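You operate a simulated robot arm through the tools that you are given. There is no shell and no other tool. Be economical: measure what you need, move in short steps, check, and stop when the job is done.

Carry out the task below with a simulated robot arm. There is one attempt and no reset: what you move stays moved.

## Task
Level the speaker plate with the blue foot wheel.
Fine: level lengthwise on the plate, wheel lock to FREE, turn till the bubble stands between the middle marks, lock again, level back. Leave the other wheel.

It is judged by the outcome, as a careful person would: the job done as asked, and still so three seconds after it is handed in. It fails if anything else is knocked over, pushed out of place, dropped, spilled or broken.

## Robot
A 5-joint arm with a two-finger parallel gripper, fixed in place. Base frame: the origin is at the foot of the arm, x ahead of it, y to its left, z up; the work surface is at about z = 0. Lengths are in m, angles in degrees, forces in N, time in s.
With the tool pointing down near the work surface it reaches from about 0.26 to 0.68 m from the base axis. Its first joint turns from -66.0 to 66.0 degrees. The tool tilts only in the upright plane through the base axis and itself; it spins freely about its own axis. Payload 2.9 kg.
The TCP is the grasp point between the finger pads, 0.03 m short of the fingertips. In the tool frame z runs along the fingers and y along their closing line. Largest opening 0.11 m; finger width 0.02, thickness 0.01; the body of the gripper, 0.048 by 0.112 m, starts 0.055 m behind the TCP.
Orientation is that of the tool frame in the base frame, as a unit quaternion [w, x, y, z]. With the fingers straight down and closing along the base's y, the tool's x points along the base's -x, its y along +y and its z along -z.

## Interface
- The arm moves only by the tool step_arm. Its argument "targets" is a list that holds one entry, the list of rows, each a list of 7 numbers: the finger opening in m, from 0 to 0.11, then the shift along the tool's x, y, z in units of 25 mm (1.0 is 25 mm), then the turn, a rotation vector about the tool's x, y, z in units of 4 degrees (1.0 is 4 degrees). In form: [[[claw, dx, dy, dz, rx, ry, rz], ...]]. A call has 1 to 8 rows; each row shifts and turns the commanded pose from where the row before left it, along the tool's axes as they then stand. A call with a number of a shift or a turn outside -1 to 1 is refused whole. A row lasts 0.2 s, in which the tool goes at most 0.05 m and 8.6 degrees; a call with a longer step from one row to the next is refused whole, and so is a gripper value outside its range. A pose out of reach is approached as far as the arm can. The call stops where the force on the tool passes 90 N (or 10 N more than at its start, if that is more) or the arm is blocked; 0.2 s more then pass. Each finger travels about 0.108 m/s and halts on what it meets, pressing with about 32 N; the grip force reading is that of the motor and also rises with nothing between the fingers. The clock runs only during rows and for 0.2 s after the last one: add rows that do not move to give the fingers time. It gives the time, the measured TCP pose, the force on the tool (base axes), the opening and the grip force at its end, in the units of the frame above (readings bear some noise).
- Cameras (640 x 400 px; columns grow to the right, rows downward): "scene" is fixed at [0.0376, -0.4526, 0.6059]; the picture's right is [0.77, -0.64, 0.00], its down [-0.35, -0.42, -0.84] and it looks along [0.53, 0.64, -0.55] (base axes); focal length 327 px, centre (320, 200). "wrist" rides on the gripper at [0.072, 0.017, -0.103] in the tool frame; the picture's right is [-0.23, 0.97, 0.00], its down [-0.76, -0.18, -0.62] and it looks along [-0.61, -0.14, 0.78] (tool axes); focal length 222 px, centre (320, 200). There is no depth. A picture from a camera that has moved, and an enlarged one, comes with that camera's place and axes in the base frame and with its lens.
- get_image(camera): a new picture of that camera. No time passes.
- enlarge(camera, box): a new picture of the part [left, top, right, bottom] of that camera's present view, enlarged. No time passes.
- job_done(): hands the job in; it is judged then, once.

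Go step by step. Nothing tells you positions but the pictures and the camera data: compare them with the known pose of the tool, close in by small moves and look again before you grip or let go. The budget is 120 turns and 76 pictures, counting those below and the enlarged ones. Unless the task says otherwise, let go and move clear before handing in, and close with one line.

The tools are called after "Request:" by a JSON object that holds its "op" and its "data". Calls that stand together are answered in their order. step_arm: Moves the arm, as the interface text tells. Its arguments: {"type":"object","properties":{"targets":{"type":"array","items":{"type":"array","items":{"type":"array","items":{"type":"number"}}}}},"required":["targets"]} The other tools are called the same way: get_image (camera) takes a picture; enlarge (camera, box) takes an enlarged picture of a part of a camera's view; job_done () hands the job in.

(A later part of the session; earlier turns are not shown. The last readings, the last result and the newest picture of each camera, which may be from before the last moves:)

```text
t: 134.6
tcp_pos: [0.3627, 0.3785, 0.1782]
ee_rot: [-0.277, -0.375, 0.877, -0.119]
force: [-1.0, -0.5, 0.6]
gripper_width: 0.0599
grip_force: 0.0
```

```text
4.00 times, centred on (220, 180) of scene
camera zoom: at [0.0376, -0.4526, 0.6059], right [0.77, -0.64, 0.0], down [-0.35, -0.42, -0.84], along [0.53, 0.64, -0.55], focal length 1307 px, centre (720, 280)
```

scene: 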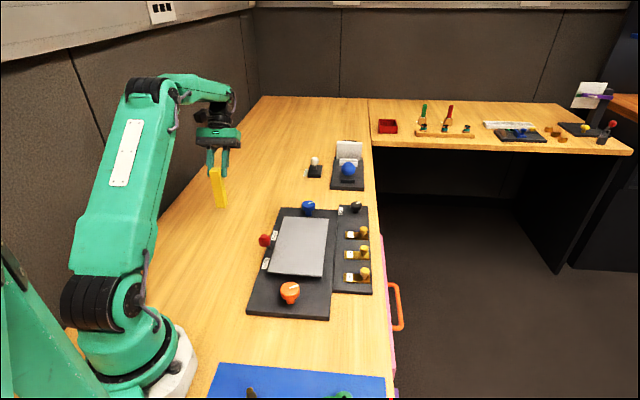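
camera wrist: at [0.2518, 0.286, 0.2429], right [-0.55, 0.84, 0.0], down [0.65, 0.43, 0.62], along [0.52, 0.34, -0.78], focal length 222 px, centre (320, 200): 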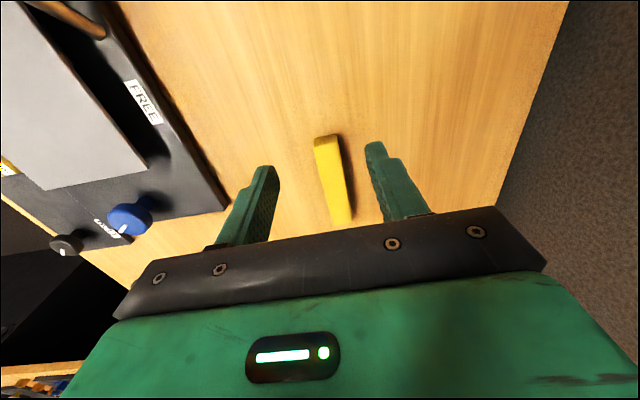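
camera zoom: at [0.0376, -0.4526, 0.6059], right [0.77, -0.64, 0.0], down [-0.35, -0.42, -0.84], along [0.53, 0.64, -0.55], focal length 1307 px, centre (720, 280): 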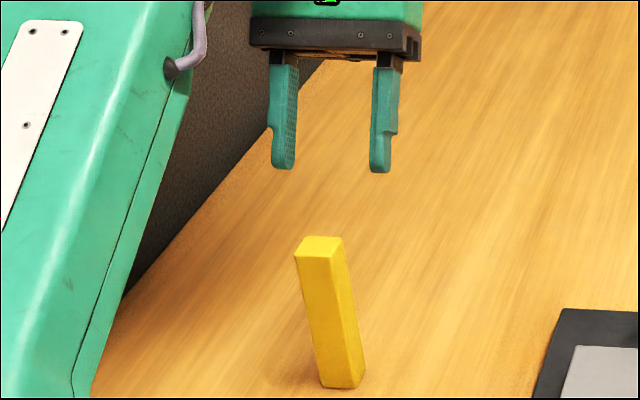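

Standing alone, well. Now regrip from above at the top with the tool straight down, and spin 90° so the label faces outward.

Request:
{"op": "step_arm", "data": {"targets": [[[0.06, 0, 0, 0, 0, -1, 0], [0.06, 0, 0, 0, 0, -1, 0], [0.06, 0, 0, 0, 0, -1, 0], [0.06, 0, 0, 0, 0, -1, 0], [0.06, 0, 0, 0, 0, -1, 0], [0.06, 0, 0, 0, 0, -1, 0], [0.06, 0, 0, 0, 0, -1, 0], [0.06, 0, 0, 0, 0, -1, 0]]]}}

Request:
{"op": "step_arm", "data": {"targets": [[[0.06, 0, 0, 0, 0, -0.75, 0], [0.06, 0.9, 0, 0, 0, 0, 0], [0.06, 0.9, 0, 0, 0, 0, 0], [0.06, 0.8, 0, 0, 0, 0, 0], [0.06, 0, 0, 0, 0, 0, 0]]]}}

Request:
{"op": "get_image", "data": {"camera": "wrist"}}

```text
t: 136.4
tcp_pos: [0.3633, 0.378, 0.1777]
ee_rot: [-0.023, -0.393, 0.919, -0.01]
force: [0.8, -0.5, 1.1]
gripper_width: 0.06
grip_force: 0.1
```

```text
t: 137.6
tcp_pos: [0.317, 0.3318, 0.1775]
ee_rot: [0.0, -0.393, 0.919, -0.001]
force: [-0.2, -0.9, -0.8]
gripper_width: 0.06
grip_force: 0.1
```

```text
14 pictures are left
camera wrist: at [0.257, 0.2895, 0.281], right [-0.55, 0.84, 0.0], down [0.65, 0.43, 0.62], along [0.52, 0.34, -0.78], focal length 222 px, centre (320, 200)
```

wrist: 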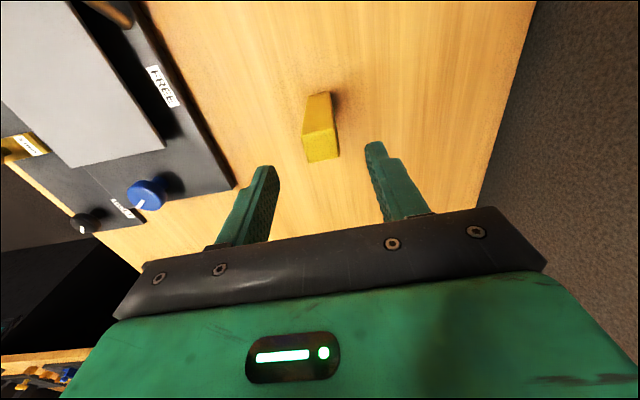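

Aligned over the top end. Go down, grip, lift slightly and spin 90°.

Request:
{"op": "step_arm", "data": {"targets": [[[0.06, -0.08, -0.1, 0.8, 0, 0, 0], [0.06, 0, 0, 0.85, 0, 0, 0], [0.06, 0, 0, 0.85, 0, 0, 0], [0.045, 0, 0, 0, 0, 0, 0], [0.03, 0, 0, 0, 0, 0, 0], [0.0, 0, 0, 0, 0, 0, 0], [0.0, 0, 0, 0, 0, 0, 0]]]}}

Request:
{"op": "step_arm", "data": {"targets": [[[0, 0, 0, -0.15, 0, 0, 0], [0, 0, 0, -0.3, 0, 0, 0], [0, 0, 0, -0.3, 0, 0, 0], [0, 0, 0, 0, 0, 0, 1], [0, 0, 0, 0, 0, 0, 1], [0, 0, 0, 0, 0, 0, 1], [0, 0, 0, 0, 0, 0, 1], [0, 0, 0, 0, 0, 0, 1]]]}}

Request:
{"op": "step_arm", "data": {"targets": [[[0, 0, 0, 0, 0, 0, 1], [0, 0, 0, 0, 0, 0, 1], [0, 0, 0, 0, 0, 0, 1], [0, 0, 0, 0, 0, 0, 1], [0, 0, 0, 0, 0, 0, 1], [0, 0, 0, 0, 0, 0, 1], [0, 0, 0, 0, 0, 0, 1], [0, 0, 0, 0, 0, 0, 1]]]}}

Request:
{"op": "step_arm", "data": {"targets": [[[0, 0, 0, 0, 0, 0, 1], [0, 0, 0, 0, 0, 0, 1], [0, 0, 0, 0, 0, 0, 1], [0, 0, 0, 0, 0, 0, 1], [0, 0, 0, 0, 0, 0, 1], [0, 0, 0, 0, 0, 0, 1], [0, 0, 0, 0, 0, 0, 1], [0, 0, 0, 0, 0, 0, 1]]]}}

Request:
{"op": "step_arm", "data": {"targets": [[[0, 0, 0, 0, 0, 0, 1], [0, 0, 0, 0, 0, 0, 0.5], [0, 0, 0, 0.25, 0, 0, 0], [0, 0, 0, 0.25, 0, 0, 0], [0, 0, 0, 0.15, 0, 0, 0], [0, 0, 0, 0, 0, 0, 0]]]}}

```text
t: 139.2
tcp_pos: [0.3207, 0.3319, 0.114]
ee_rot: [0.0, -0.393, 0.919, 0.0]
force: [0.2, -0.5, 0.2]
gripper_width: 0.0275
grip_force: 31.8
```

```text
t: 141.0
tcp_pos: [0.3212, 0.332, 0.1344]
ee_rot: [0.0, -0.226, 0.974, 0.0]
force: [0.5, 0.6, -0.3]
gripper_width: 0.0277
grip_force: 32.2
```

```text
t: 142.8
tcp_pos: [0.3212, 0.3307, 0.1336]
ee_rot: [0.001, 0.051, 0.999, 0.0]
force: [-0.1, -0.3, -1.4]
gripper_width: 0.0273
grip_force: 32.3
```

```text
t: 144.6
tcp_pos: [0.3203, 0.3309, 0.1339]
ee_rot: [0.0, 0.323, 0.946, 0.0]
force: [0.6, 0.7, -0.1]
gripper_width: 0.0278
grip_force: 32.3
```

```text
t: 146.0
tcp_pos: [0.3204, 0.3322, 0.1174]
ee_rot: [0.0, 0.373, 0.928, 0.001]
force: [0.1, 0.2, -0.3]
gripper_width: 0.0276
grip_force: 32.2
```

Request:
{"op": "step_arm", "data": {"targets": [[[0, 0, 0, 0.08, 0, 0, 0], [0, 0, 0, 0.07, 0, 0, 0], [0, 0, 0, 0, 0, 0, 0]]]}}

Request:
{"op": "step_arm", "data": {"targets": [[[0.03, 0, 0, 0, 0, 0, 0], [0.036, 0, 0, 0, 0, 0, 0], [0.05, 0, 0, 0, 0, 0, 0], [0.06, 0, 0, 0, 0, 0, 0], [0.06, 0, 0, -0.5, 0, 0, 0], [0.06, 0, 0, -0.9, 0, 0, 0], [0.06, 0, 0, -0.9, 0, 0, 0], [0.06, 0, 0, -0.9, 0, 0, 0]]]}}

Request:
{"op": "step_arm", "data": {"targets": [[[0.06, 0, 0, -0.9, 0, 0, -1], [0.06, 0, 0, 0, 0, 0, -1], [0.06, 0, 0, 0, 0, 0, -1], [0.06, 0, 0, 0, 0, 0, -1], [0.06, 0, 0, 0, 0, 0, -1], [0.06, 0, 0, 0, 0, 0, -1], [0.06, 0, 0, 0, 0, 0, -1], [0.06, 0, 0, 0, 0, 0, -1]]]}}

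Request:
{"op": "step_arm", "data": {"targets": [[[0.06, 0, 0, 0, 0, 0, -1], [0.06, 0, 0, 0, 0, 0, -1], [0.06, 0, 0, 0, 0, 0, -1], [0.06, 0, 0, 0, 0, 0, -1], [0.06, 0, 0, 0, 0, 0, -1], [0.06, 0, 0, 0, 0, 0, -1], [0.06, 0, 0, 0, 0, 0, -1], [0.06, 0, 0, 0, 0, 0, -1]]]}}

Request:
{"op": "step_arm", "data": {"targets": [[[0.06, 0, 0, 0, 0, 0, -1], [0.06, 0, 0, 0, 0, 0, -1], [0.06, 0, 0, 0, 0, 0, -1], [0.06, 0, 0, 0, 0, 0, -1], [0.06, 0, 0, 0, 0, 0, -1], [0.06, 0, 0, 0, 0, 0, -1], [0.06, 0, 0, 0, 0, 0, -0.5], [0.06, 0, 0, 0, 0, 0, 0]]]}}

Request:
{"op": "get_image", "data": {"camera": "wrist"}}

```text
t: 146.8
tcp_pos: [0.3207, 0.3317, 0.1141]
ee_rot: [0.0, 0.373, 0.928, 0.0]
force: [-1.4, 0.4, 4.4]
gripper_width: 0.0275
grip_force: 31.5
```

```text
t: 148.6
tcp_pos: [0.3212, 0.3314, 0.1945]
ee_rot: [0.001, 0.372, 0.928, 0.001]
force: [0.8, 0.4, -0.4]
gripper_width: 0.0597
grip_force: 0.0
```

```text
t: 150.4
tcp_pos: [0.3212, 0.3323, 0.2166]
ee_rot: [0.0, 0.101, 0.995, 0.001]
force: [-0.6, -0.1, 0.0]
gripper_width: 0.0601
grip_force: 0.1
```

```text
t: 152.2
tcp_pos: [0.3208, 0.3318, 0.2163]
ee_rot: [0.0, -0.177, 0.984, 0.0]
force: [-0.1, 0.5, 0.7]
gripper_width: 0.06
grip_force: 0.1
```

```text
t: 154.0
tcp_pos: [0.3209, 0.3313, 0.2173]
ee_rot: [0.0, -0.393, 0.919, 0.0]
force: [-0.5, -0.1, 0.0]
gripper_width: 0.06
grip_force: 0.1
```

```text
13 pictures are left
camera wrist: at [0.2603, 0.2895, 0.3199], right [-0.55, 0.84, 0.0], down [0.65, 0.43, 0.62], along [0.52, 0.34, -0.78], focal length 222 px, centre (320, 200)
```

wrist: 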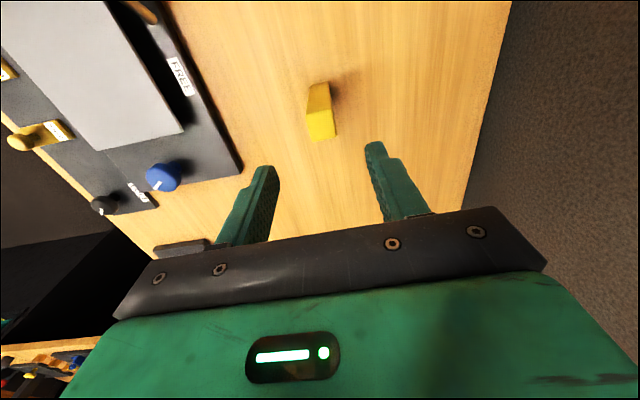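

The bar stands turned, label outward. Now tilt to −35° and straddle its top as before.

Request:
{"op": "step_arm", "data": {"targets": [[[0.06, 0, 0, 0, 0, 1, 0], [0.06, 0, 0, 0, 0, 1, 0], [0.06, 0, 0, 0, 0, 1, 0], [0.06, 0, 0, 0, 0, 1, 0], [0.06, 0, 0, 0, 0, 1, 0], [0.06, 0, 0, 0, 0, 1, 0], [0.06, 0, 0, 0, 0, 1, 0], [0.06, 0, 0, 0, 0, 1, 0]]]}}

Request:
{"op": "step_arm", "data": {"targets": [[[0.06, -0.64, 0, -0.45, 0, 0.75, 0], [0.06, -0.48, 0, 0.69, 0, 0, 0], [0.06, -0.48, 0, 0.69, 0, 0, 0], [0.06, -0.48, 0, 0.69, 0, 0, 0], [0.06, -0.48, 0, 0.69, 0, 0, 0], [0.06, -0.48, 0, 0.68, 0, 0, 0], [0.06, 0, 0, 0, 0, 0, 0]]]}}

Request:
{"op": "step_arm", "data": {"targets": [[[0.045, 0, 0, 0, 0, 0, 0], [0.03, 0, 0, 0, 0, 0, 0], [0.0, 0, 0, 0, 0, 0, 0], [0.0, 0, 0, 0, 0, 0, 0]]]}}

Request:
{"op": "enlarge", "data": {"camera": "scene", "box": [170, 130, 270, 230]}}

```text
t: 155.8
tcp_pos: [0.3208, 0.3316, 0.2164]
ee_rot: [-0.255, -0.377, 0.884, -0.107]
force: [1.0, 0.2, -0.3]
gripper_width: 0.0601
grip_force: 0.0
```

```text
t: 157.4
tcp_pos: [0.3353, 0.3468, 0.1122]
ee_rot: [-0.277, -0.375, 0.877, -0.117]
force: [0.8, 0.1, -0.3]
gripper_width: 0.0601
grip_force: 0.0
```

```text
t: 158.4
tcp_pos: [0.336, 0.3451, 0.1113]
ee_rot: [-0.277, -0.375, 0.877, -0.117]
force: [1.1, -0.6, -0.8]
gripper_width: 0.0256
grip_force: 32.2
```

```text
4.00 times, centred on (220, 180) of scene
camera zoom: at [0.0376, -0.4526, 0.6059], right [0.77, -0.64, 0.0], down [-0.35, -0.42, -0.84], along [0.53, 0.64, -0.55], focal length 1307 px, centre (720, 280)
```

zoom: 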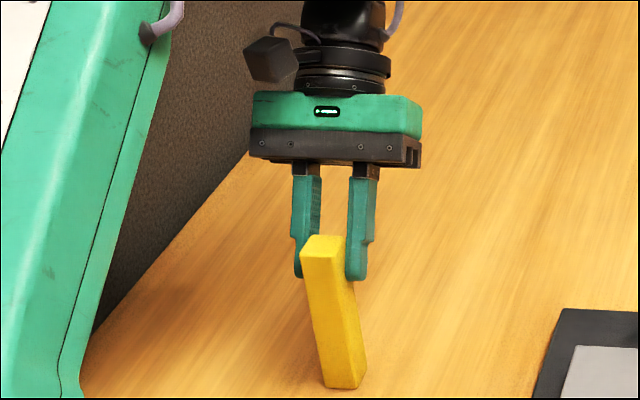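

Gripped at 25.6 mm, so it's the right pair of faces. Lift and rotate to lay it down label-up.

Request:
{"op": "step_arm", "data": {"targets": [[[0, 0.1, 0, -0.15, 0, 0, 0], [0, 0.3, 0, -0.43, 0, 0, 0], [0, 0.48, 0, -0.68, 0, 0, 0], [0, 0.48, 0, -0.68, 0, 0, 0], [0, 0.48, 0, -0.68, 0, 0, 0], [0, 0, 0, 0, 0, -1, 0], [0, 0, 0, 0, 0, -1, 0], [0, 0, 0, 0, 0, -1, 0]]]}}

Request:
{"op": "step_arm", "data": {"targets": [[[0, 0, 0, 0, 0, -1, 0], [0, 0, 0, 0, 0, -1, 0], [0, 0, 0, 0, 0, -1, 0], [0, 0, 0, 0, 0, -1, 0], [0, 0, 0, 0, 0, -1, 0], [0, 0, 0, 0, 0, -1, 0], [0, 0, 0, 0, 0, -1, 0], [0, 0, 0, 0, 0, -1, 0]]]}}

Request:
{"op": "step_arm", "data": {"targets": [[[0, 0, 0, 0, 0, -1, 0], [0, 0, 0, 0, 0, -1, 0], [0, 0, 0, 0, 0, -1, 0], [0, 0, 0, 0, 0, -1, 0], [0, 0, 0, 0, 0, -1, 0], [0, 0, 0, 0, 0, -1, 0], [0, 0, 0, 0, 0, -1, 0], [0, 0, 0, 0, 0, -1, 0]]]}}

Request:
{"op": "step_arm", "data": {"targets": [[[0, 0, 0, 0, 0, -1, 0], [0, 0, 0, 0, 0, -1, 0], [0, 0, 0, 0, 0, -1, 0], [0, 0, 0, 0, 0, -0.5, 0], [0, 0, 0, 0, 0, 0, 0]]]}}

```text
t: 160.2
tcp_pos: [0.3356, 0.3453, 0.1929]
ee_rot: [-0.184, -0.385, 0.901, -0.077]
force: [-0.3, -0.1, -0.3]
gripper_width: 0.0258
grip_force: 32.5
```

```text
t: 162.0
tcp_pos: [0.335, 0.3451, 0.1932]
ee_rot: [0.073, -0.392, 0.917, 0.031]
force: [-0.1, 1.1, -1.3]
gripper_width: 0.0253
grip_force: 32.5
```

```text
t: 163.8
tcp_pos: [0.3337, 0.3457, 0.1929]
ee_rot: [0.323, -0.368, 0.861, 0.136]
force: [0.4, 0.8, -0.9]
gripper_width: 0.0256
grip_force: 31.8
```

```text
t: 165.0
tcp_pos: [0.3349, 0.3454, 0.1921]
ee_rot: [0.426, -0.348, 0.816, 0.179]
force: [-0.8, -0.2, -1.5]
gripper_width: 0.0255
grip_force: 32.4
```

Request:
{"op": "step_arm", "data": {"targets": [[[0, 0.83, 0, 0.58, 0, 0, 0], [0, 0.83, 0, 0.58, 0, 0, 0], [0, 0.83, 0, 0.58, 0, 0, 0], [0, 0.83, 0, 0.58, 0, 0, 0], [0, 0.83, 0, 0.58, 0, 0, 0], [0, 0.75, 0, 0.53, 0, 0, 0], [0, 0, 0, 0, 0, 0, 0]]]}}

Request:
{"op": "step_arm", "data": {"targets": [[[0, 0.066, 0, 0.046, 0, 0, 0], [0, 0.066, 0, 0.046, 0, 0, 0], [0, 0, 0, 0, 0, 0, 0]]]}}

Request:
{"op": "step_arm", "data": {"targets": [[[0, 0.066, 0, 0.046, 0, 0, 0], [0, 0, 0, 0, 0, 0, 0]]]}}

```text
t: 166.6
tcp_pos: [0.3338, 0.345, 0.0423]
ee_rot: [0.425, -0.348, 0.816, 0.18]
force: [0.3, -0.2, -0.7]
gripper_width: 0.0255
grip_force: 32.0
```

```text
t: 167.4
tcp_pos: [0.335, 0.345, 0.0385]
ee_rot: [0.426, -0.347, 0.816, 0.179]
force: [-0.3, 0.4, 0.1]
gripper_width: 0.0254
grip_force: 32.3
```

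```text
t: 168.0
tcp_pos: [0.3334, 0.345, 0.038]
ee_rot: [0.425, -0.348, 0.816, 0.18]
force: [0.3, -0.8, -0.7]
gripper_width: 0.0255
grip_force: 32.0
```

Request:
{"op": "step_arm", "data": {"targets": [[[0, 0.066, 0, 0.046, 0, 0, 0], [0, 0, 0, 0, 0, 0, 0]]]}}

Request:
{"op": "step_arm", "data": {"targets": [[[0, 0.066, 0, 0.046, 0, 0, 0], [0, 0, 0, 0, 0, 0, 0]]]}}

```text
t: 168.6
tcp_pos: [0.3346, 0.3459, 0.0359]
ee_rot: [0.425, -0.348, 0.816, 0.179]
force: [0.3, -0.2, -0.9]
gripper_width: 0.0254
grip_force: 31.8
```

```text
t: 169.2
tcp_pos: [0.3343, 0.3455, 0.0343]
ee_rot: [0.428, -0.347, 0.815, 0.18]
force: [-3.2, -1.6, 10.2]
gripper_width: 0.0254
grip_force: 31.8
```

Contact at the expected height. I'll release and retreat along the tool axis.

Request:
{"op": "step_arm", "data": {"targets": [[[0.028, 0, 0, 0, 0, 0, 0], [0.034, 0, 0, 0, 0, 0, 0], [0.05, 0, 0, 0, 0, 0, 0], [0.06, 0, 0, 0, 0, 0, 0], [0.06, -0.3, 0, -0.6, 0, 0, 0], [0.06, -0.6, 0, -0.9, 0, 0, 0], [0.06, -0.8, 0, -0.8, 0, 0, 0], [0.06, -0.8, 0, -0.6, 0, 1, 0]]]}}

Request:
{"op": "step_arm", "data": {"targets": [[[0.06, -0.5, 0, -0.4, 0, 1, 0], [0.06, 0, 0, 0, 0, 1, 0], [0.06, 0, 0, 0, 0, 1, 0], [0.06, 0, 0, 0, 0, 1, 0], [0.06, 0, 0, 0, 0, 1, 0], [0.06, 0, 0, 0, 0, 1, 0], [0.06, 0, 0, 0, 0, 1, 0], [0.06, 0, 0, 0, 0, 1, 0]]]}}

Request:
{"op": "step_arm", "data": {"targets": [[[0.06, 0, 0, 0, 0, 1, 0], [0.06, 0, 0, 0, 0, 1, 0], [0.06, 0, 0, 0, 0, 1, 0], [0.06, 0, 0, 0, 0, 1, 0], [0.06, 0, 0, 0, 0, 0.75, 0], [0.06, 0, 0, 0, 0, 0, 0]]]}}

Request:
{"op": "get_image", "data": {"camera": "wrist"}}

```text
t: 171.0
tcp_pos: [0.3185, 0.3282, 0.1256]
ee_rot: [0.396, -0.355, 0.83, 0.168]
force: [0.3, 0.2, -0.3]
gripper_width: 0.0599
grip_force: 0.0
```

```text
t: 172.8
tcp_pos: [0.3191, 0.3284, 0.1418]
ee_rot: [0.151, -0.387, 0.907, 0.064]
force: [0.3, 0.0, 1.0]
gripper_width: 0.0602
grip_force: 0.1
```

```text
t: 174.2
tcp_pos: [0.3183, 0.3284, 0.1415]
ee_rot: [0.0, -0.393, 0.919, -0.001]
force: [-0.1, -0.1, -0.2]
gripper_width: 0.0599
grip_force: 0.1
```

```text
11 pictures are left
camera wrist: at [0.2571, 0.2865, 0.2453], right [-0.55, 0.84, 0.0], down [0.66, 0.43, 0.62], along [0.52, 0.34, -0.78], focal length 222 px, centre (320, 200)
```

wrist: 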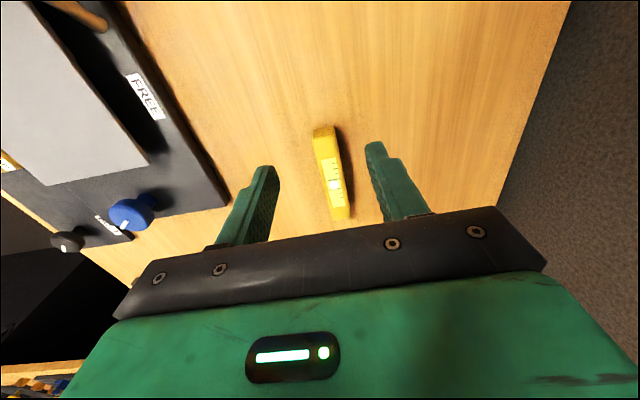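

The level is label-up at last, at about (0.367, 0.377). I'll grip it deep at the centre and lift gently.

Request:
{"op": "step_arm", "data": {"targets": [[[0.06, -0.92, 0, 0, 0, 0, 0], [0.06, -0.92, 0, 0, 0, 0, 0], [0.06, -0.91, 0, 0.34, 0, 0, 0], [0.06, 0, 0, 1, 0, 0, 0], [0.06, 0, 0, 1, 0, 0, 0], [0.06, 0, 0, 1, 0, 0, 0], [0.06, 0, 0, 1, 0, 0, 0], [0.06, 0, 0, 0, 0, 0, 0]]]}}

Request:
{"op": "step_arm", "data": {"targets": [[[0.045, 0, 0, 0, 0, 0, 0], [0.03, 0, 0, 0, 0, 0, 0], [0.0, 0, 0, 0, 0, 0, 0], [0.0, 0, 0, 0, 0, 0, 0], [0.0, 0, 0, -0.05, 0, 0, 0], [0.0, 0, 0, -0.1, 0, 0, 0], [0.0, 0, 0, -0.2, 0, 0, 0], [0.0, 0, 0, -0.2, 0, 0, 0]]]}}

```text
t: 176.0
tcp_pos: [0.3656, 0.3779, 0.0325]
ee_rot: [0.0, -0.393, 0.919, 0.0]
force: [1.2, 0.5, 0.1]
gripper_width: 0.0599
grip_force: 0.0
```

```text
t: 177.8
tcp_pos: [0.3663, 0.3789, 0.0475]
ee_rot: [0.0, -0.393, 0.92, 0.0]
force: [0.1, -0.3, -1.6]
gripper_width: 0.0254
grip_force: 32.7
```

Holding at 25.4 mm. Raise and carry to the plate.

Request:
{"op": "step_arm", "data": {"targets": [[[0, 0, 0, -0.4, 0, 0, 0], [0, 0, 0, -0.6, 0, 0, 0], [0, 0, 0, -0.8, 0, 0, 0], [0, 0, 0, -0.8, 0, 0, 0], [0, 0, 0, -0.8, 0, 0, 0], [0, 0, 0, -0.8, 0, 0, 0], [0, 0, 0, -0.6, 0, 0, 0], [0, 0, 0, -0.4, 0, 0, 0]]]}}

Request:
{"op": "step_arm", "data": {"targets": [[[0, 0.4, -0.5, 0, 0, 0, 0], [0, 0.7, -0.9, 0, 0, 0, 0], [0, 0.73, -0.95, 0, 0, 0, 0], [0, 0.73, -0.95, 0, 0, 0, 0], [0, 0.73, -0.95, 0, 0, 0, 0], [0, 0.73, -0.95, 0, 0, 0, 0], [0, 0.73, -0.95, 0, 0, 0, 0], [0, 0.73, -0.95, 0, 0, 0, 0]]]}}

Request:
{"op": "step_arm", "data": {"targets": [[[0, 0.73, -0.95, 0, 0, 0, 0], [0, 0.7, -0.9, 0, 0, 0, 0], [0, 0.4, -0.55, 0, 0, 0, 0], [0, 0, 0, 0, 0, 0, 0]]]}}

Request:
{"op": "get_image", "data": {"camera": "scene"}}

```text
t: 179.6
tcp_pos: [0.3639, 0.3779, 0.1767]
ee_rot: [0.0, -0.394, 0.919, 0.001]
force: [0.0, -1.0, -0.2]
gripper_width: 0.0254
grip_force: 32.2
```

```text
t: 181.4
tcp_pos: [0.3999, 0.1567, 0.177]
ee_rot: [0.0, -0.394, 0.919, 0.0]
force: [0.6, -0.9, -1.3]
gripper_width: 0.0256
grip_force: 31.8
```

```text
t: 182.4
tcp_pos: [0.4123, 0.0827, 0.1769]
ee_rot: [0.0, -0.393, 0.919, -0.001]
force: [0.3, -0.6, -1.4]
gripper_width: 0.0253
grip_force: 32.5
```

```text
10 pictures are left
```

scene: 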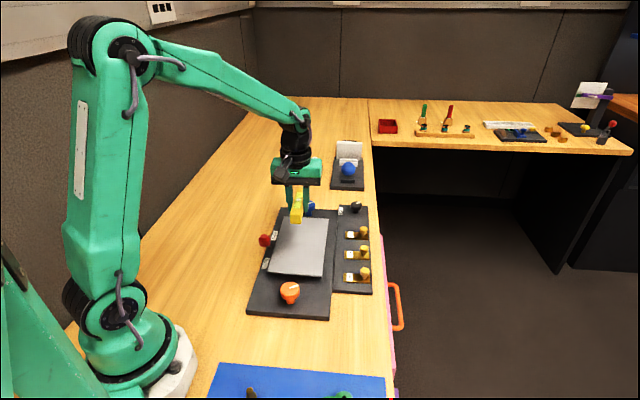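

Level above the plate centre, aligned lengthwise. Lower gently until it touches.

Request:
{"op": "step_arm", "data": {"targets": [[[0, 0, 0, 0.7, 0, 0, 0], [0, 0, 0, 0.8, 0, 0, 0], [0, 0, 0, 0.8, 0, 0, 0], [0, 0, 0, 0.8, 0, 0, 0], [0, 0, 0, 0.5, 0, 0, 0], [0, 0, 0, 0.3, 0, 0, 0], [0, 0, 0, 0, 0, 0, 0]]]}}

Request:
{"op": "step_arm", "data": {"targets": [[[0, 0, 0, 0.08, 0, 0, 0], [0, 0, 0, 0.08, 0, 0, 0], [0, 0, 0, 0, 0, 0, 0]]]}}

Request:
{"op": "step_arm", "data": {"targets": [[[0, 0, 0, 0.08, 0, 0, 0], [0, 0, 0, 0, 0, 0, 0]]]}}

```text
t: 184.0
tcp_pos: [0.4106, 0.0826, 0.0796]
ee_rot: [0.0, -0.392, 0.92, -0.001]
force: [0.4, 0.0, -2.2]
gripper_width: 0.0258
grip_force: 32.4
```

```text
t: 184.8
tcp_pos: [0.4122, 0.0829, 0.0771]
ee_rot: [0.002, -0.393, 0.919, 0.001]
force: [-6.3, 0.0, 29.2]
gripper_width: 0.026
grip_force: 31.9
```

```text
t: 185.4
tcp_pos: [0.412, 0.0815, 0.0759]
ee_rot: [0.004, -0.393, 0.92, -0.001]
force: [-1.9, -0.4, 38.7]
gripper_width: 0.0255
grip_force: 32.1
```

Contact at TCP z ≈ 0.078. Ease off, release and rise clear.

Request:
{"op": "step_arm", "data": {"targets": [[[0, 0, 0, -0.14, 0, 0, 0], [0, 0, 0, 0, 0, 0, 0], [0.028, 0, 0, 0, 0, 0, 0], [0.034, 0, 0, 0, 0, 0, 0], [0.05, 0, 0, 0, 0, 0, 0], [0.06, 0, 0, 0, 0, 0, 0], [0.06, 0, 0, -0.6, 0, 0, 0], [0.06, 0, 0, -0.8, 0, 0, 0]]]}}

Request:
{"op": "step_arm", "data": {"targets": [[[0.06, 0, 0, -0.9, 0, 0, 0], [0.06, 0, 0, -0.9, 0, 0, 0], [0.06, 0, 0, -0.9, 0, 0, 0], [0.04, 0, 0, -0.9, 0, 0, 0], [0.0, 0, 0, 0, 0, 0, 0], [0.0, 0, 0, 0, 0, 0, 0]]]}}

Request:
{"op": "enlarge", "data": {"camera": "scene", "box": [235, 195, 345, 305]}}

```text
t: 187.2
tcp_pos: [0.4121, 0.0812, 0.1128]
ee_rot: [-0.001, -0.393, 0.92, 0.0]
force: [-1.4, -0.5, 0.4]
gripper_width: 0.06
grip_force: 0.0
```

```text
t: 188.6
tcp_pos: [0.4115, 0.0825, 0.2034]
ee_rot: [0.0, -0.393, 0.92, 0.0]
force: [-0.6, 0.6, 0.3]
gripper_width: 0.0
grip_force: 31.9
```

```text
3.64 times, centred on (290, 250) of scene
camera zoom: at [0.0376, -0.4526, 0.6059], right [0.77, -0.64, 0.0], down [-0.35, -0.42, -0.84], along [0.53, 0.64, -0.55], focal length 1188 px, centre (429, 18)
```

zoom: 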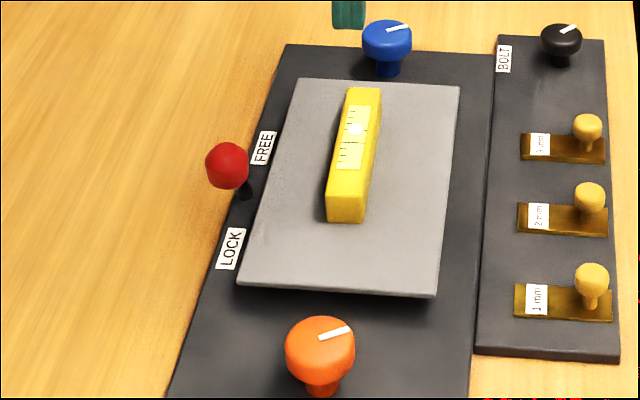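

The level is on the plate and readable, with the bubble toward the blue (far) end, so that end is high. Next I'll push the red lever to FREE with closed fingers from behind.

Request:
{"op": "step_arm", "data": {"targets": [[[0, 0.675, 0.82, 0, 0, 0, 0], [0, 0.675, 0.82, 0, 0, 0, 0], [0, 0.675, 0.82, 0, 0, 0, 0], [0, 0.675, 0.82, 0, 0, 0, 0], [0, 0, 0, 0.9, 0, 0, 0], [0, 0, 0, 0.9, 0, 0, 0], [0, 0, 0, 0.9, 0, 0, 0], [0, 0, 0, 0, 0, 0, 0]]]}}

Request:
{"op": "enlarge", "data": {"camera": "scene", "box": [205, 190, 335, 320]}}

```text
t: 190.4
tcp_pos: [0.3038, 0.0885, 0.1352]
ee_rot: [-0.001, -0.392, 0.92, 0.0]
force: [0.9, 0.1, -0.2]
gripper_width: 0.0001
grip_force: 31.8
```

```text
3.08 times, centred on (270, 255) of scene
camera zoom: at [0.0376, -0.4526, 0.6059], right [0.77, -0.64, 0.0], down [-0.35, -0.42, -0.84], along [0.53, 0.64, -0.55], focal length 1005 px, centre (474, 31)
```

zoom: 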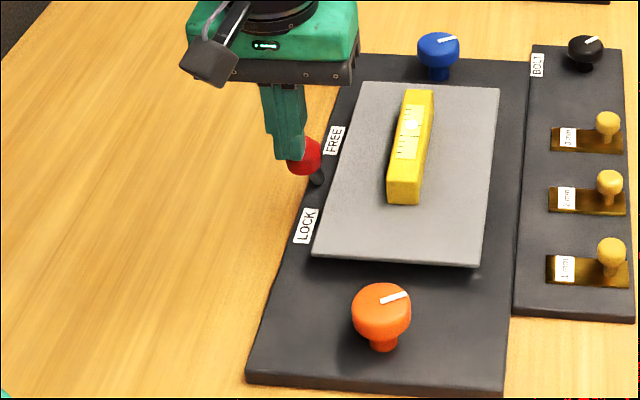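

Request:
{"op": "step_arm", "data": {"targets": [[[0, 0, 0, 0.96, 0, 0, 0], [0, 0, 0, 0.96, 0, 0, 0], [0, -0.4, 0, 0, 0, 0, 0], [0, -0.4, 0, 0, 0, 0, 0], [0, -0.4, 0, 0, 0, 0, 0], [0, -0.4, 0, 0, 0, 0, 0], [0, -0.4, 0, 0, 0, 0, 0]]]}}

Request:
{"op": "step_arm", "data": {"targets": [[[0, -0.4, 0, 0, 0, 0, 0], [0, -0.4, 0, 0, 0, 0, 0], [0, -0.4, 0, 0, 0, 0, 0]]]}}

Request:
{"op": "step_arm", "data": {"targets": [[[0, -0.1, 0, 0, 0, 0, 0], [0, 0, 0, 0, 0, 0, 0]]]}}

```text
t: 192.0
tcp_pos: [0.3408, 0.1267, 0.086]
ee_rot: [0.0, -0.394, 0.919, 0.0]
force: [-1.1, -1.2, 2.4]
gripper_width: 0.0
grip_force: 32.4
```

```text
t: 192.8
tcp_pos: [0.359, 0.145, 0.086]
ee_rot: [-0.004, -0.392, 0.92, 0.0]
force: [-15.5, -27.1, 18.7]
gripper_width: 0.0
grip_force: 32.6
```

```text
t: 193.4
tcp_pos: [0.3583, 0.1454, 0.0852]
ee_rot: [-0.008, -0.391, 0.92, 0.0]
force: [-23.6, -57.1, 38.4]
gripper_width: 0.0001
grip_force: 32.3
```

The lever is at the FREE stop. Back off, rise, and move above the blue wheel at about (0.530, 0.196).

Request:
{"op": "step_arm", "data": {"targets": [[[0, 0.8, 0, 0, 0, 0, 0], [0, 0.3, 0, -0.6, 0, 0, 0], [0, 0, 0, -0.9, 0, 0, 0], [0, 0, 0, -0.9, 0, 0, 0], [0, 0, 0, -0.9, 0, 0, 0], [0.07, 0, 0, 0, 0, 0, 1], [0.07, 0, 0, 0, 0, 0, 1], [0.07, 0, 0, 0, 0, 0, 1]]]}}

Request:
{"op": "step_arm", "data": {"targets": [[[0.07, 0, 0, 0, 0, 0, 1], [0.07, 0, 0, 0, 0, 0, 1], [0.07, 0, 0, 0, 0, 0, 1], [0.07, 0, 0, 0, 0, 0, 1], [0.07, 0, 0, 0, 0, 0, 1], [0.07, 0, 0, 0, 0, 0, 1], [0.07, 0, 0, 0, 0, 0, 1], [0.07, 0, 0, 0, 0, 0, 1]]]}}

Request:
{"op": "step_arm", "data": {"targets": [[[0.07, 0, 0, 0, 0, 0, 0.6], [0.07, 0, 0, 0, 0, 0, 0]]]}}

```text
t: 195.2
tcp_pos: [0.3433, 0.1291, 0.1684]
ee_rot: [-0.001, -0.294, 0.956, 0.0]
force: [0.2, -0.2, -0.2]
gripper_width: 0.0698
grip_force: 0.0
```

```text
t: 197.0
tcp_pos: [0.3429, 0.1296, 0.168]
ee_rot: [0.0, -0.02, 1.0, 0.0]
force: [0.3, -0.2, 0.0]
gripper_width: 0.0703
grip_force: 0.1
```

```text
t: 197.6
tcp_pos: [0.3428, 0.1302, 0.1688]
ee_rot: [0.0, 0.001, 1.0, 0.0]
force: [0.3, 0.7, 0.4]
gripper_width: 0.0697
grip_force: 0.0
```

Request:
{"op": "step_arm", "data": {"targets": [[[0.07, -0.936, 0.3275, 0, 0, 0, 0], [0.07, -0.936, 0.3275, 0, 0, 0, 0], [0.07, -0.936, 0.3275, 0, 0, 0, 0], [0.07, -0.936, 0.3275, 0, 0, 0, 0], [0.07, -0.936, 0.3275, 0, 0, 0, 0], [0.07, -0.936, 0.3275, 0, 0, 0, 0], [0.07, -0.936, 0.3275, 0, 0, 0, 0], [0.07, -0.936, 0.3275, 0, 0, 0, 0]]]}}

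Request:
{"op": "step_arm", "data": {"targets": [[[0.07, 0, 0, 0.8, 0, 0, 0], [0.07, 0, 0, 0.8, 0, 0, 0], [0.07, 0, 0, 0.8, 0, 0, 0], [0.07, 0, 0, 0.2, 0, 0, 0], [0.07, 0, 0, 0, 0, 0, 0]]]}}

Request:
{"op": "enlarge", "data": {"camera": "scene", "box": [255, 190, 335, 250]}}

```text
t: 199.4
tcp_pos: [0.5313, 0.1941, 0.1687]
ee_rot: [0.001, 0.001, 1.0, 0.0]
force: [-0.1, -0.2, 0.1]
gripper_width: 0.07
grip_force: 0.0
```

```text
t: 200.6
tcp_pos: [0.5317, 0.1945, 0.1035]
ee_rot: [0.0, 0.001, 1.0, 0.0]
force: [-0.4, -0.4, 0.6]
gripper_width: 0.0698
grip_force: 0.1
```

```text
6.67 times, centred on (295, 220) of scene
camera zoom: at [0.0376, -0.4526, 0.6059], right [0.77, -0.64, 0.0], down [-0.35, -0.42, -0.84], along [0.53, 0.64, -0.55], focal length 2178 px, centre (487, 67)
```

zoom: 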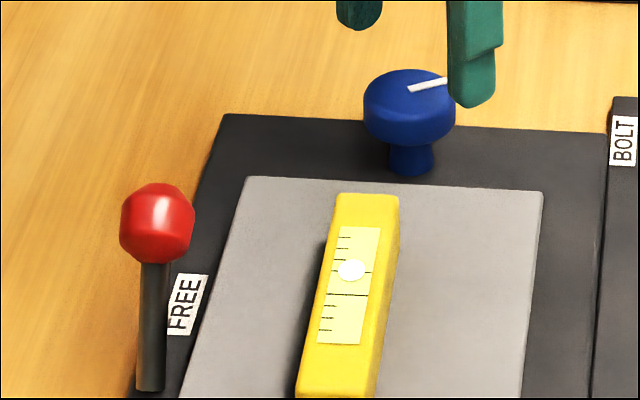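

Lever stands at FREE, and the bubble sits on the far middle mark, so only a small correction is needed. I'll centre on the wheel, go down, grip, and make a small test turn.

Request:
{"op": "step_arm", "data": {"targets": [[[0.07, 0.14, 0.1, 0.5, 0, 0, 0], [0.07, 0, 0, 0.6, 0, 0, 0], [0.07, 0, 0, 0.56, 0, 0, 0], [0.055, 0, 0, 0, 0, 0, 0], [0.045, 0, 0, 0, 0, 0, 0], [0.03, 0, 0, 0, 0, 0, 0], [0.03, 0, 0, 0, 0, 0, 0]]]}}

Request:
{"op": "step_arm", "data": {"targets": [[[0.03, 0, 0, 0, 0, 0, 1], [0.03, 0, 0, 0, 0, 0, 1], [0.03, 0, 0, 0, 0, 0, 1], [0.03, 0, 0, 0, 0, 0, 1], [0.03, 0, 0, 0, 0, 0, 1], [0.03, 0, 0, 0, 0, 0, 0]]]}}

Request:
{"op": "enlarge", "data": {"camera": "scene", "box": [255, 190, 335, 250]}}

```text
t: 202.2
tcp_pos: [0.528, 0.1988, 0.0612]
ee_rot: [0.001, 0.001, 1.0, -0.001]
force: [1.2, 11.1, -6.1]
gripper_width: 0.0417
grip_force: 44.9
```

```text
t: 203.6
tcp_pos: [0.5273, 0.1993, 0.0622]
ee_rot: [0.001, 0.173, 0.985, 0.001]
force: [8.4, 29.8, -17.5]
gripper_width: 0.0413
grip_force: 45.1
```

```text
6.67 times, centred on (295, 220) of scene
camera zoom: at [0.0377, -0.4525, 0.6059], right [0.77, -0.64, 0.0], down [-0.35, -0.42, -0.84], along [0.53, 0.64, -0.55], focal length 2178 px, centre (487, 67)
```

zoom: 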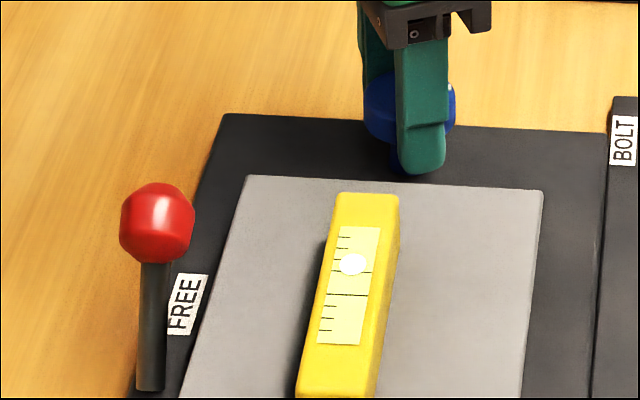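

Clockwise moved the bubble away (about 6 px per 20°), so I'll turn counter-clockwise about 56° and read again.

Request:
{"op": "step_arm", "data": {"targets": [[[0.03, 0.02, 0.06, 0, 0, 0, -1], [0.03, 0, 0, 0, 0, 0, -1], [0.03, 0, 0, 0, 0, 0, -1], [0.03, 0, 0, 0, 0, 0, -1], [0.03, 0, 0, 0, 0, 0, -1], [0.03, 0, 0, 0, 0, 0, -1], [0.03, 0, 0, 0, 0, 0, -1], [0.03, 0, 0, 0, 0, 0, -1]]]}}

Request:
{"op": "step_arm", "data": {"targets": [[[0.03, 0, 0, 0, 0, 0, -1], [0.03, 0, 0, 0, 0, 0, -1], [0.03, 0, 0, 0, 0, 0, -1], [0.03, 0, 0, 0, 0, 0, -1], [0.03, 0, 0, 0, 0, 0, -1], [0.03, 0, 0, 0, 0, 0, -1], [0.03, 0, 0, 0, 0, 0, 0]]]}}

Request:
{"op": "enlarge", "data": {"camera": "scene", "box": [285, 215, 320, 245]}}

```text
t: 205.4
tcp_pos: [0.5265, 0.1971, 0.0634]
ee_rot: [-0.001, -0.104, 0.995, -0.001]
force: [4.7, -11.0, -8.4]
gripper_width: 0.0416
grip_force: 44.7
```

```text
t: 207.0
tcp_pos: [0.5271, 0.1956, 0.0608]
ee_rot: [-0.001, -0.307, 0.952, 0.0]
force: [-1.5, -35.2, -3.9]
gripper_width: 0.0416
grip_force: 45.2
```

```text
13.33 times, centred on (302, 230) of scene
camera zoom: at [0.0376, -0.4526, 0.6059], right [0.77, -0.64, 0.0], down [-0.35, -0.42, -0.84], along [0.53, 0.64, -0.55], focal length 4356 px, centre (553, -200)
```

zoom: 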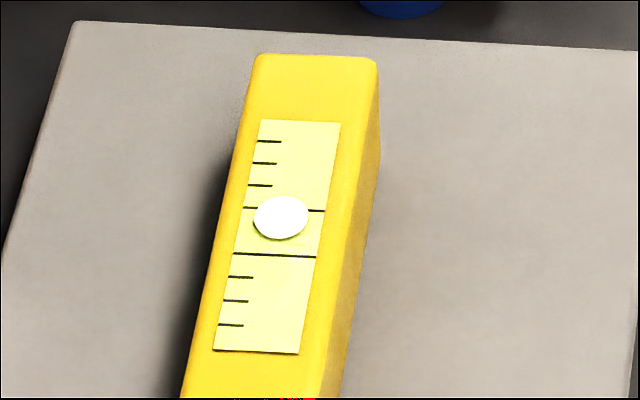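

The bubble is moving the right way and is now about a third of a gap from the centre. About 36° more is needed, so I'll release, spin back and regrip.

Request:
{"op": "step_arm", "data": {"targets": [[[0.05, 0, 0, 0, 0, 0, 0], [0.06, 0, 0, 0, 0, 0, 0], [0.06, 0, 0, 0, 0, 0, 1], [0.06, 0, 0, 0, 0, 0, 1], [0.06, 0, 0, 0, 0, 0, 1], [0.06, 0, 0, 0, 0, 0, 1], [0.06, 0, 0, 0, 0, 0, 1], [0.06, 0, 0, 0, 0, 0, 1]]]}}

Request:
{"op": "step_arm", "data": {"targets": [[[0.06, 0, 0, 0, 0, 0, 1], [0.06, 0, 0, 0, 0, 0, 1], [0.06, 0, 0, 0, 0, 0, 1], [0.06, 0, 0, 0, 0, 0, 1], [0.05, 0, 0, 0, 0, 0, 0], [0.04, 0, 0, 0, 0, 0, 0], [0.03, 0, 0, 0, 0, 0, 0], [0.03, 0, 0, 0, 0, 0, 0]]]}}

Request:
{"op": "step_arm", "data": {"targets": [[[0.03, 0, 0, 0, 0, 0, -1], [0.03, 0, 0, 0, 0, 0, -1], [0.03, 0, 0, 0, 0, 0, -1], [0.03, 0, 0, 0, 0, 0, -1], [0.03, 0, 0, 0, 0, 0, -1], [0.03, 0, 0, 0, 0, 0, -1], [0.03, 0, 0, 0, 0, 0, -1], [0.03, 0, 0, 0, 0, 0, -1]]]}}

Request:
{"op": "step_arm", "data": {"targets": [[[0.03, 0, 0, 0, 0, 0, -1], [0.03, 0, 0, 0, 0, 0, 0], [0.05, 0, 0, 0, 0, 0, 0], [0.06, 0, 0, 0, 0, 0, 0]]]}}

Request:
{"op": "enlarge", "data": {"camera": "scene", "box": [285, 215, 320, 245]}}

```text
t: 208.8
tcp_pos: [0.5271, 0.1992, 0.0626]
ee_rot: [-0.001, -0.103, 0.995, 0.0]
force: [-0.7, 0.0, -0.1]
gripper_width: 0.06
grip_force: 0.1
```

```text
t: 210.6
tcp_pos: [0.5273, 0.1989, 0.0632]
ee_rot: [-0.001, 0.037, 0.999, 0.0]
force: [-1.1, -11.6, 1.2]
gripper_width: 0.0415
grip_force: 45.2
```

```text
t: 212.4
tcp_pos: [0.5284, 0.1968, 0.062]
ee_rot: [-0.001, -0.24, 0.971, 0.0]
force: [-5.6, -33.7, 7.4]
gripper_width: 0.0414
grip_force: 44.8
```

```text
t: 213.4
tcp_pos: [0.5274, 0.2001, 0.0622]
ee_rot: [0.001, -0.276, 0.961, 0.0]
force: [-0.3, 0.9, -0.5]
gripper_width: 0.0599
grip_force: 0.0
```

```text
13.33 times, centred on (302, 230) of scene
camera zoom: at [0.0376, -0.4526, 0.6059], right [0.77, -0.64, 0.0], down [-0.35, -0.42, -0.84], along [0.53, 0.64, -0.55], focal length 4356 px, centre (553, -200)
```

zoom: 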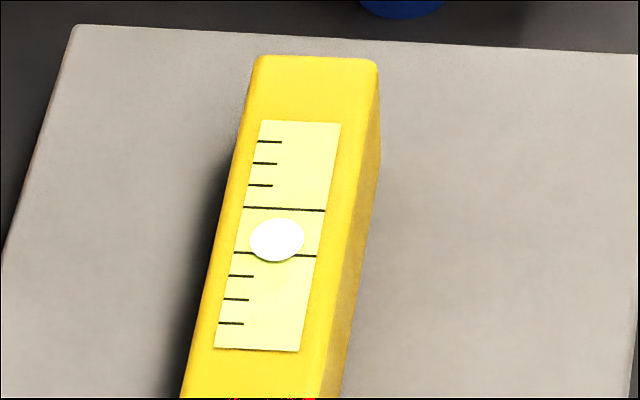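

Slightly past: the bubble is about 8.5 px beyond centre at roughly 0.63 px per degree. I'll regrip and turn back clockwise 13.5°, then release to read.

Request:
{"op": "step_arm", "data": {"targets": [[[0.05, 0, 0, 0, 0, 0, 0], [0.04, 0, 0, 0, 0, 0, 0], [0.03, 0, 0, 0, 0, 0, 0], [0.03, 0, 0, 0, 0, 0, 0], [0.03, 0, 0, 0, 0, 0, 0.9], [0.03, 0, 0, 0, 0, 0, 0.9], [0.03, 0, 0, 0, 0, 0, 0.8], [0.03, 0, 0, 0, 0, 0, 0.8]]]}}

Request:
{"op": "step_arm", "data": {"targets": [[[0.03, 0, 0, 0, 0, 0, 0], [0.03, 0, 0, 0, 0, 0, 0], [0.05, 0, 0, 0, 0, 0, 0], [0.06, 0, 0, 0, 0, 0, 0], [0.06, 0, 0, 0, 0, 0, 0]]]}}

Request:
{"op": "enlarge", "data": {"camera": "scene", "box": [285, 215, 320, 245]}}

```text
t: 215.2
tcp_pos: [0.5281, 0.1974, 0.062]
ee_rot: [0.001, -0.157, 0.988, 0.0]
force: [22.9, -20.8, -7.2]
gripper_width: 0.0414
grip_force: 44.7
```

```text
t: 216.4
tcp_pos: [0.5269, 0.1998, 0.062]
ee_rot: [0.0, -0.159, 0.987, 0.0]
force: [-0.4, -0.4, 0.4]
gripper_width: 0.0598
grip_force: 0.1
```

```text
13.33 times, centred on (302, 230) of scene
camera zoom: at [0.0376, -0.4526, 0.6059], right [0.77, -0.64, 0.0], down [-0.35, -0.42, -0.84], along [0.53, 0.64, -0.55], focal length 4356 px, centre (553, -200)
```

zoom: 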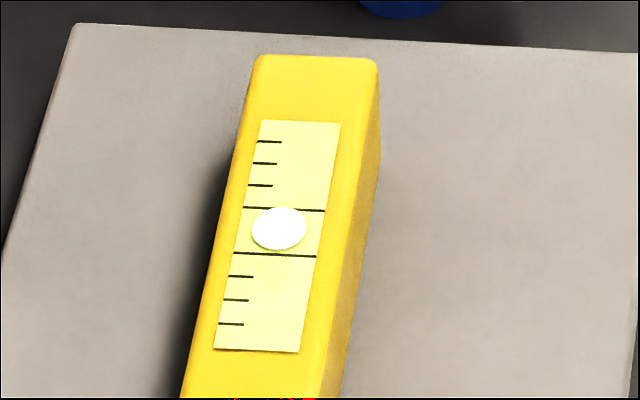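

Allowing for the bubble's slight parallax (it looked the same on the level table at the start), it is centred between the middle marks. Now rise clear and push the lever back to LOCK.

Request:
{"op": "step_arm", "data": {"targets": [[[0.06, 0, 0, -0.4, 0, 0, 0], [0.06, 0, 0, -0.9, 0, 0, 0], [0.06, 0, 0, -1, 0, 0, 0], [0.06, 0, 0, -1, 0, 0, 0], [0.03, 0, 0, -1, 0, 0, -1], [0.0, 0, 0, 0, 0, 0, -1], [0.0, 0, 0, 0, 0, 0, -1], [0.0, 0, 0, 0, 0, 0, -1]]]}}

Request:
{"op": "step_arm", "data": {"targets": [[[0, 0, 0, 0, 0, 0, -1], [0, 0, 0, 0, 0, 0, -1], [0, 0, 0, 0, 0, 0, -0.7], [0, 0.9, 0.75, 0, 0, 0, 0], [0, 1, 0.8, 0, 0, 0, 0], [0, 1, 0.8, 0, 0, 0, 0], [0, 1, 0.82, 0, 0, 0, 0], [0, 0, 0, 0, 0, 0, 0]]]}}

```text
t: 218.2
tcp_pos: [0.5276, 0.1992, 0.1703]
ee_rot: [0.0, -0.295, 0.955, 0.0]
force: [-0.2, -0.5, 0.0]
gripper_width: 0.0
grip_force: 32.0
```

```text
t: 220.0
tcp_pos: [0.402, 0.187, 0.1693]
ee_rot: [0.0, -0.383, 0.924, 0.0]
force: [-0.2, 0.0, 0.4]
gripper_width: 0.0
grip_force: 32.3
```

Request:
{"op": "step_arm", "data": {"targets": [[[0, 0, 0, 0.9, 0, 0, 0], [0, 0, 0, 0.9, 0, 0, 0], [0, 0, 0, 0.9, 0, 0, 0], [0, 0, 0, 0.64, 0, 0, 0], [0, 0.4, 0, 0, 0, 0, 0], [0, 0.4, 0, 0, 0, 0, 0], [0, 0.4, 0, 0, 0, 0, 0], [0, 0.4, 0, 0, 0, 0, 0]]]}}

Request:
{"op": "step_arm", "data": {"targets": [[[0, 0.4, 0, 0, 0, 0, 0], [0, 0.4, 0, 0, 0, 0, 0], [0, 0.4, 0, 0, 0, 0, 0]]]}}

Request:
{"op": "step_arm", "data": {"targets": [[[0, 0.2, 0, 0, 0, 0, 0], [0, 0, 0, 0, 0, 0, 0]]]}}

```text
t: 221.8
tcp_pos: [0.3786, 0.1617, 0.0914]
ee_rot: [0.01, -0.385, 0.923, -0.001]
force: [-6.6, 31.9, 58.1]
gripper_width: 0.0001
grip_force: 32.2
```

```text
t: 222.6
tcp_pos: [0.3533, 0.1358, 0.0862]
ee_rot: [-0.001, -0.385, 0.923, 0.001]
force: [-0.2, -0.1, -0.2]
gripper_width: 0.0
grip_force: 32.0
```

```text
t: 223.2
tcp_pos: [0.351, 0.1321, 0.0874]
ee_rot: [0.003, -0.383, 0.924, 0.001]
force: [9.3, 9.6, 3.1]
gripper_width: 0.0001
grip_force: 31.9
```

Request:
{"op": "step_arm", "data": {"targets": [[[0, 0.1, 0, 0, 0, 0, 0], [0, 0, 0, 0, 0, 0, 0]]]}}

Request:
{"op": "step_arm", "data": {"targets": [[[0, -0.6, 0, 0, 0, 0, 0], [0, -0.6, 0, -0.5, 0, 0, 0], [0, 0, 0, -0.9, 0, 0, 0], [0, 0, 0, -0.9, 0, 0, 0], [0, 0, 0, -0.9, 0, 0, 0], [0.06, 0, 0, -0.6, 0, 0, 0], [0.06, 0, 0, 0, 0, 0, 0]]]}}

Request:
{"op": "enlarge", "data": {"camera": "scene", "box": [245, 205, 325, 265]}}

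```text
t: 223.8
tcp_pos: [0.3508, 0.131, 0.0897]
ee_rot: [0.005, -0.383, 0.924, 0.0]
force: [17.0, 17.2, 7.6]
gripper_width: 0.0
grip_force: 32.3
```

```text
t: 225.4
tcp_pos: [0.3697, 0.1519, 0.1824]
ee_rot: [0.0, -0.384, 0.923, 0.0]
force: [0.8, 0.5, 0.2]
gripper_width: 0.0599
grip_force: 0.0
```

```text
6.67 times, centred on (285, 235) of scene
camera zoom: at [0.0376, -0.4526, 0.6059], right [0.77, -0.64, 0.0], down [-0.35, -0.42, -0.84], along [0.53, 0.64, -0.55], focal length 2178 px, centre (553, -33)
```

zoom: 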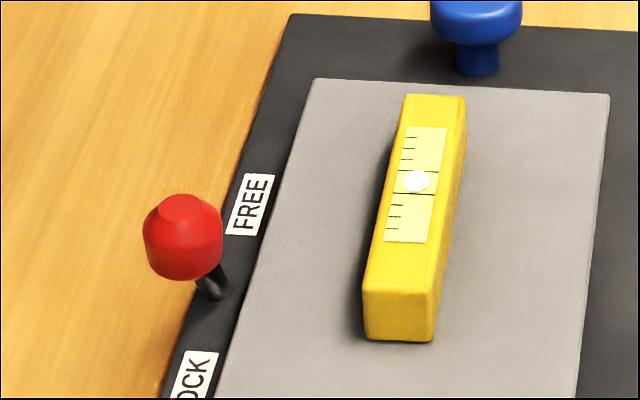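

The lever is exactly back at its LOCK position and the bubble stays centred. Now pick up the level.

Request:
{"op": "step_arm", "data": {"targets": [[[0.06, 0.2, -0.8, 0, 0, 0, -0.3], [0.06, 0.2, -0.8, 0, 0, 0, 0], [0.06, 0.2, -0.8, 0, 0, 0, 0], [0.06, 0.18, -0.77, 0.5, 0, 0, 0], [0.06, 0, 0, 0.9, 0, 0, 0], [0.06, 0, 0, 0.9, 0, 0, 0], [0.06, 0, 0, 0.9, 0, 0, 0], [0.06, 0, 0, 0, 0, 0, 0]]]}}

Request:
{"op": "step_arm", "data": {"targets": [[[0.06, 0, 0, 0.4, 0, 0, 0], [0.06, 0, 0, 0.36, 0, 0, 0], [0.06, 0, 0, 0.0, 0, 0, 0]]]}}

```text
t: 227.2
tcp_pos: [0.4137, 0.0824, 0.1016]
ee_rot: [-0.001, -0.394, 0.919, 0.0]
force: [-0.2, 0.5, 0.5]
gripper_width: 0.0601
grip_force: 0.1
```

```text
t: 228.0
tcp_pos: [0.4112, 0.0825, 0.0819]
ee_rot: [0.0, -0.393, 0.92, 0.0]
force: [0.5, -0.2, -0.3]
gripper_width: 0.0601
grip_force: 0.0
```

Request:
{"op": "step_arm", "data": {"targets": [[[0.06, 0, 0, 0.1, 0, 0, 0], [0.045, 0, 0, 0, 0, 0, 0], [0.03, 0, 0, 0, 0, 0, 0], [0.0, 0, 0, 0, 0, 0, 0], [0.0, 0, 0, 0, 0, 0, 0], [0.0, 0, 0, -0.05, 0, 0, 0], [0.0, 0, 0, -0.15, 0, 0, 0], [0.0, 0, 0, -0.3, 0, 0, 0]]]}}

Request:
{"op": "step_arm", "data": {"targets": [[[0, 0, 0, -0.4, 0, 0, 0], [0, 0, 0, -0.6, 0, 0, 0], [0, 0, 0, -0.8, 0, 0, 0], [0, 0, 0, -0.8, 0, 0, 0], [0, 0, 0, -0.6, 0, 0, 0], [0, 0, 0, -0.4, 0, 0, 0], [0, 0, 0, 0, 0, 0, 0]]]}}

```text
t: 229.8
tcp_pos: [0.4118, 0.0825, 0.0933]
ee_rot: [0.0, -0.393, 0.92, 0.0]
force: [0.3, 0.1, -0.2]
gripper_width: 0.0249
grip_force: 31.6
```

```text
t: 231.4
tcp_pos: [0.4123, 0.0836, 0.1832]
ee_rot: [0.001, -0.393, 0.92, 0.0]
force: [-0.1, 0.2, -0.8]
gripper_width: 0.0251
grip_force: 32.0
```

Held at 25 mm. Carry it back to its original spot at (0.296, 0.201).

Request:
{"op": "step_arm", "data": {"targets": [[[0, -0.03, 0.5, 0, 0, 0, 0], [0, -0.03, 0.9, 0, 0, 0, 0], [0, -0.03, 0.9, 0, 0, 0, 0], [0, -0.02, 0.9, 0, 0, 0, 0], [0, -0.02, 0.9, 0, 0, 0, 0], [0, -0.02, 0.9, 0, 0, 0, 0.3], [0, -0.02, 0.9, 0, 0, 0, 0], [0, -0.02, 0.73, 0, 0, 0, 0]]]}}

Request:
{"op": "step_arm", "data": {"targets": [[[0, 0, 0, 0.5, 0, 0, 0], [0, 0, 0, 0.9, 0, 0, 0], [0, 0, 0, 0.9, 0, 0, 0], [0, 0, 0, 0.9, 0, 0, 0], [0, 0, 0, 0.9, 0, 0, 0], [0, 0, 0, 0.9, 0, 0, 0], [0, 0, 0, 0.6, 0, 0, 0], [0, 0, 0, 0, 0, 0, 0]]]}}

```text
t: 233.2
tcp_pos: [0.2956, 0.2021, 0.1822]
ee_rot: [0.0, -0.384, 0.923, 0.001]
force: [0.4, -0.3, -1.3]
gripper_width: 0.0249
grip_force: 32.4
```

```text
t: 235.0
tcp_pos: [0.2965, 0.2005, 0.0427]
ee_rot: [0.0, -0.383, 0.924, 0.0]
force: [-0.1, -0.7, -1.4]
gripper_width: 0.025
grip_force: 32.0
```

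Request:
{"op": "step_arm", "data": {"targets": [[[0, 0, 0, 0.1, 0, 0, 0], [0, 0, 0, 0.1, 0, 0, 0], [0, 0, 0, 0, 0, 0, 0]]]}}

Request:
{"op": "step_arm", "data": {"targets": [[[0, 0, 0, 0.06, 0, 0, 0], [0, 0, 0, 0, 0, 0, 0]]]}}

Request:
{"op": "step_arm", "data": {"targets": [[[0, 0, 0, 0.06, 0, 0, 0], [0, 0, 0, 0, 0, 0, 0]]]}}

```text
t: 235.8
tcp_pos: [0.2958, 0.2003, 0.0362]
ee_rot: [0.0, -0.384, 0.923, -0.001]
force: [-0.6, -0.1, -0.9]
gripper_width: 0.0252
grip_force: 31.6
```

```text
t: 236.4
tcp_pos: [0.2962, 0.2012, 0.0357]
ee_rot: [0.0, -0.384, 0.923, -0.001]
force: [0.5, -0.5, -1.1]
gripper_width: 0.0252
grip_force: 31.8
```

```text
t: 237.0
tcp_pos: [0.2965, 0.202, 0.0345]
ee_rot: [0.001, -0.384, 0.923, 0.001]
force: [-3.2, -2.8, 14.2]
gripper_width: 0.025
grip_force: 31.4
```

Contact made: release gently and rise clear.

Request:
{"op": "step_arm", "data": {"targets": [[[0.0, 0, 0, -0.03, 0, 0, 0], [0.028, 0, 0, 0, 0, 0, 0], [0.034, 0, 0, 0, 0, 0, 0], [0.05, 0, 0, 0, 0, 0, 0], [0.06, 0, 0, 0, 0, 0, 0], [0.06, 0, 0, -0.4, 0, 0, 0], [0.06, 0, 0, -0.8, 0, 0, 0], [0.06, 0, 0, -0.9, 0, 0, 0]]]}}

Request:
{"op": "step_arm", "data": {"targets": [[[0.06, 0, 0, -0.9, 0, 0, 0], [0.06, 0, 0, -0.9, 0, 0, 0], [0.06, 0, 0, -0.9, 0, 0, 0], [0.06, 0, 0, -0.9, 0, 0, 0], [0.06, 0, 0, -0.9, 0, 0, 0], [0.06, 0, 0, 0, 0, 0, 0]]]}}

Request:
{"op": "enlarge", "data": {"camera": "scene", "box": [220, 180, 400, 330]}}

```text
t: 238.8
tcp_pos: [0.2963, 0.2016, 0.0868]
ee_rot: [-0.001, -0.383, 0.924, 0.0]
force: [0.0, -0.5, 0.1]
gripper_width: 0.06
grip_force: 0.2
```

```text
t: 240.2
tcp_pos: [0.2951, 0.2011, 0.2009]
ee_rot: [0.0, -0.383, 0.924, -0.001]
force: [0.3, 0.5, -0.6]
gripper_width: 0.06
grip_force: 0.0
```

```text
2.67 times, centred on (310, 255) of scene
camera zoom: at [0.0376, -0.4526, 0.6059], right [0.77, -0.64, 0.0], down [-0.35, -0.42, -0.84], along [0.53, 0.64, -0.55], focal length 871 px, centre (347, 53)
```

zoom: 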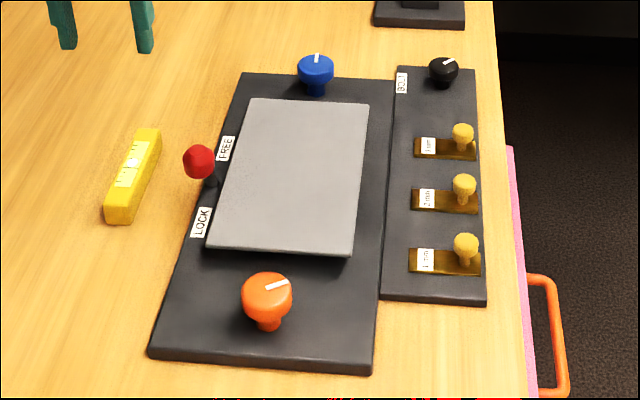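

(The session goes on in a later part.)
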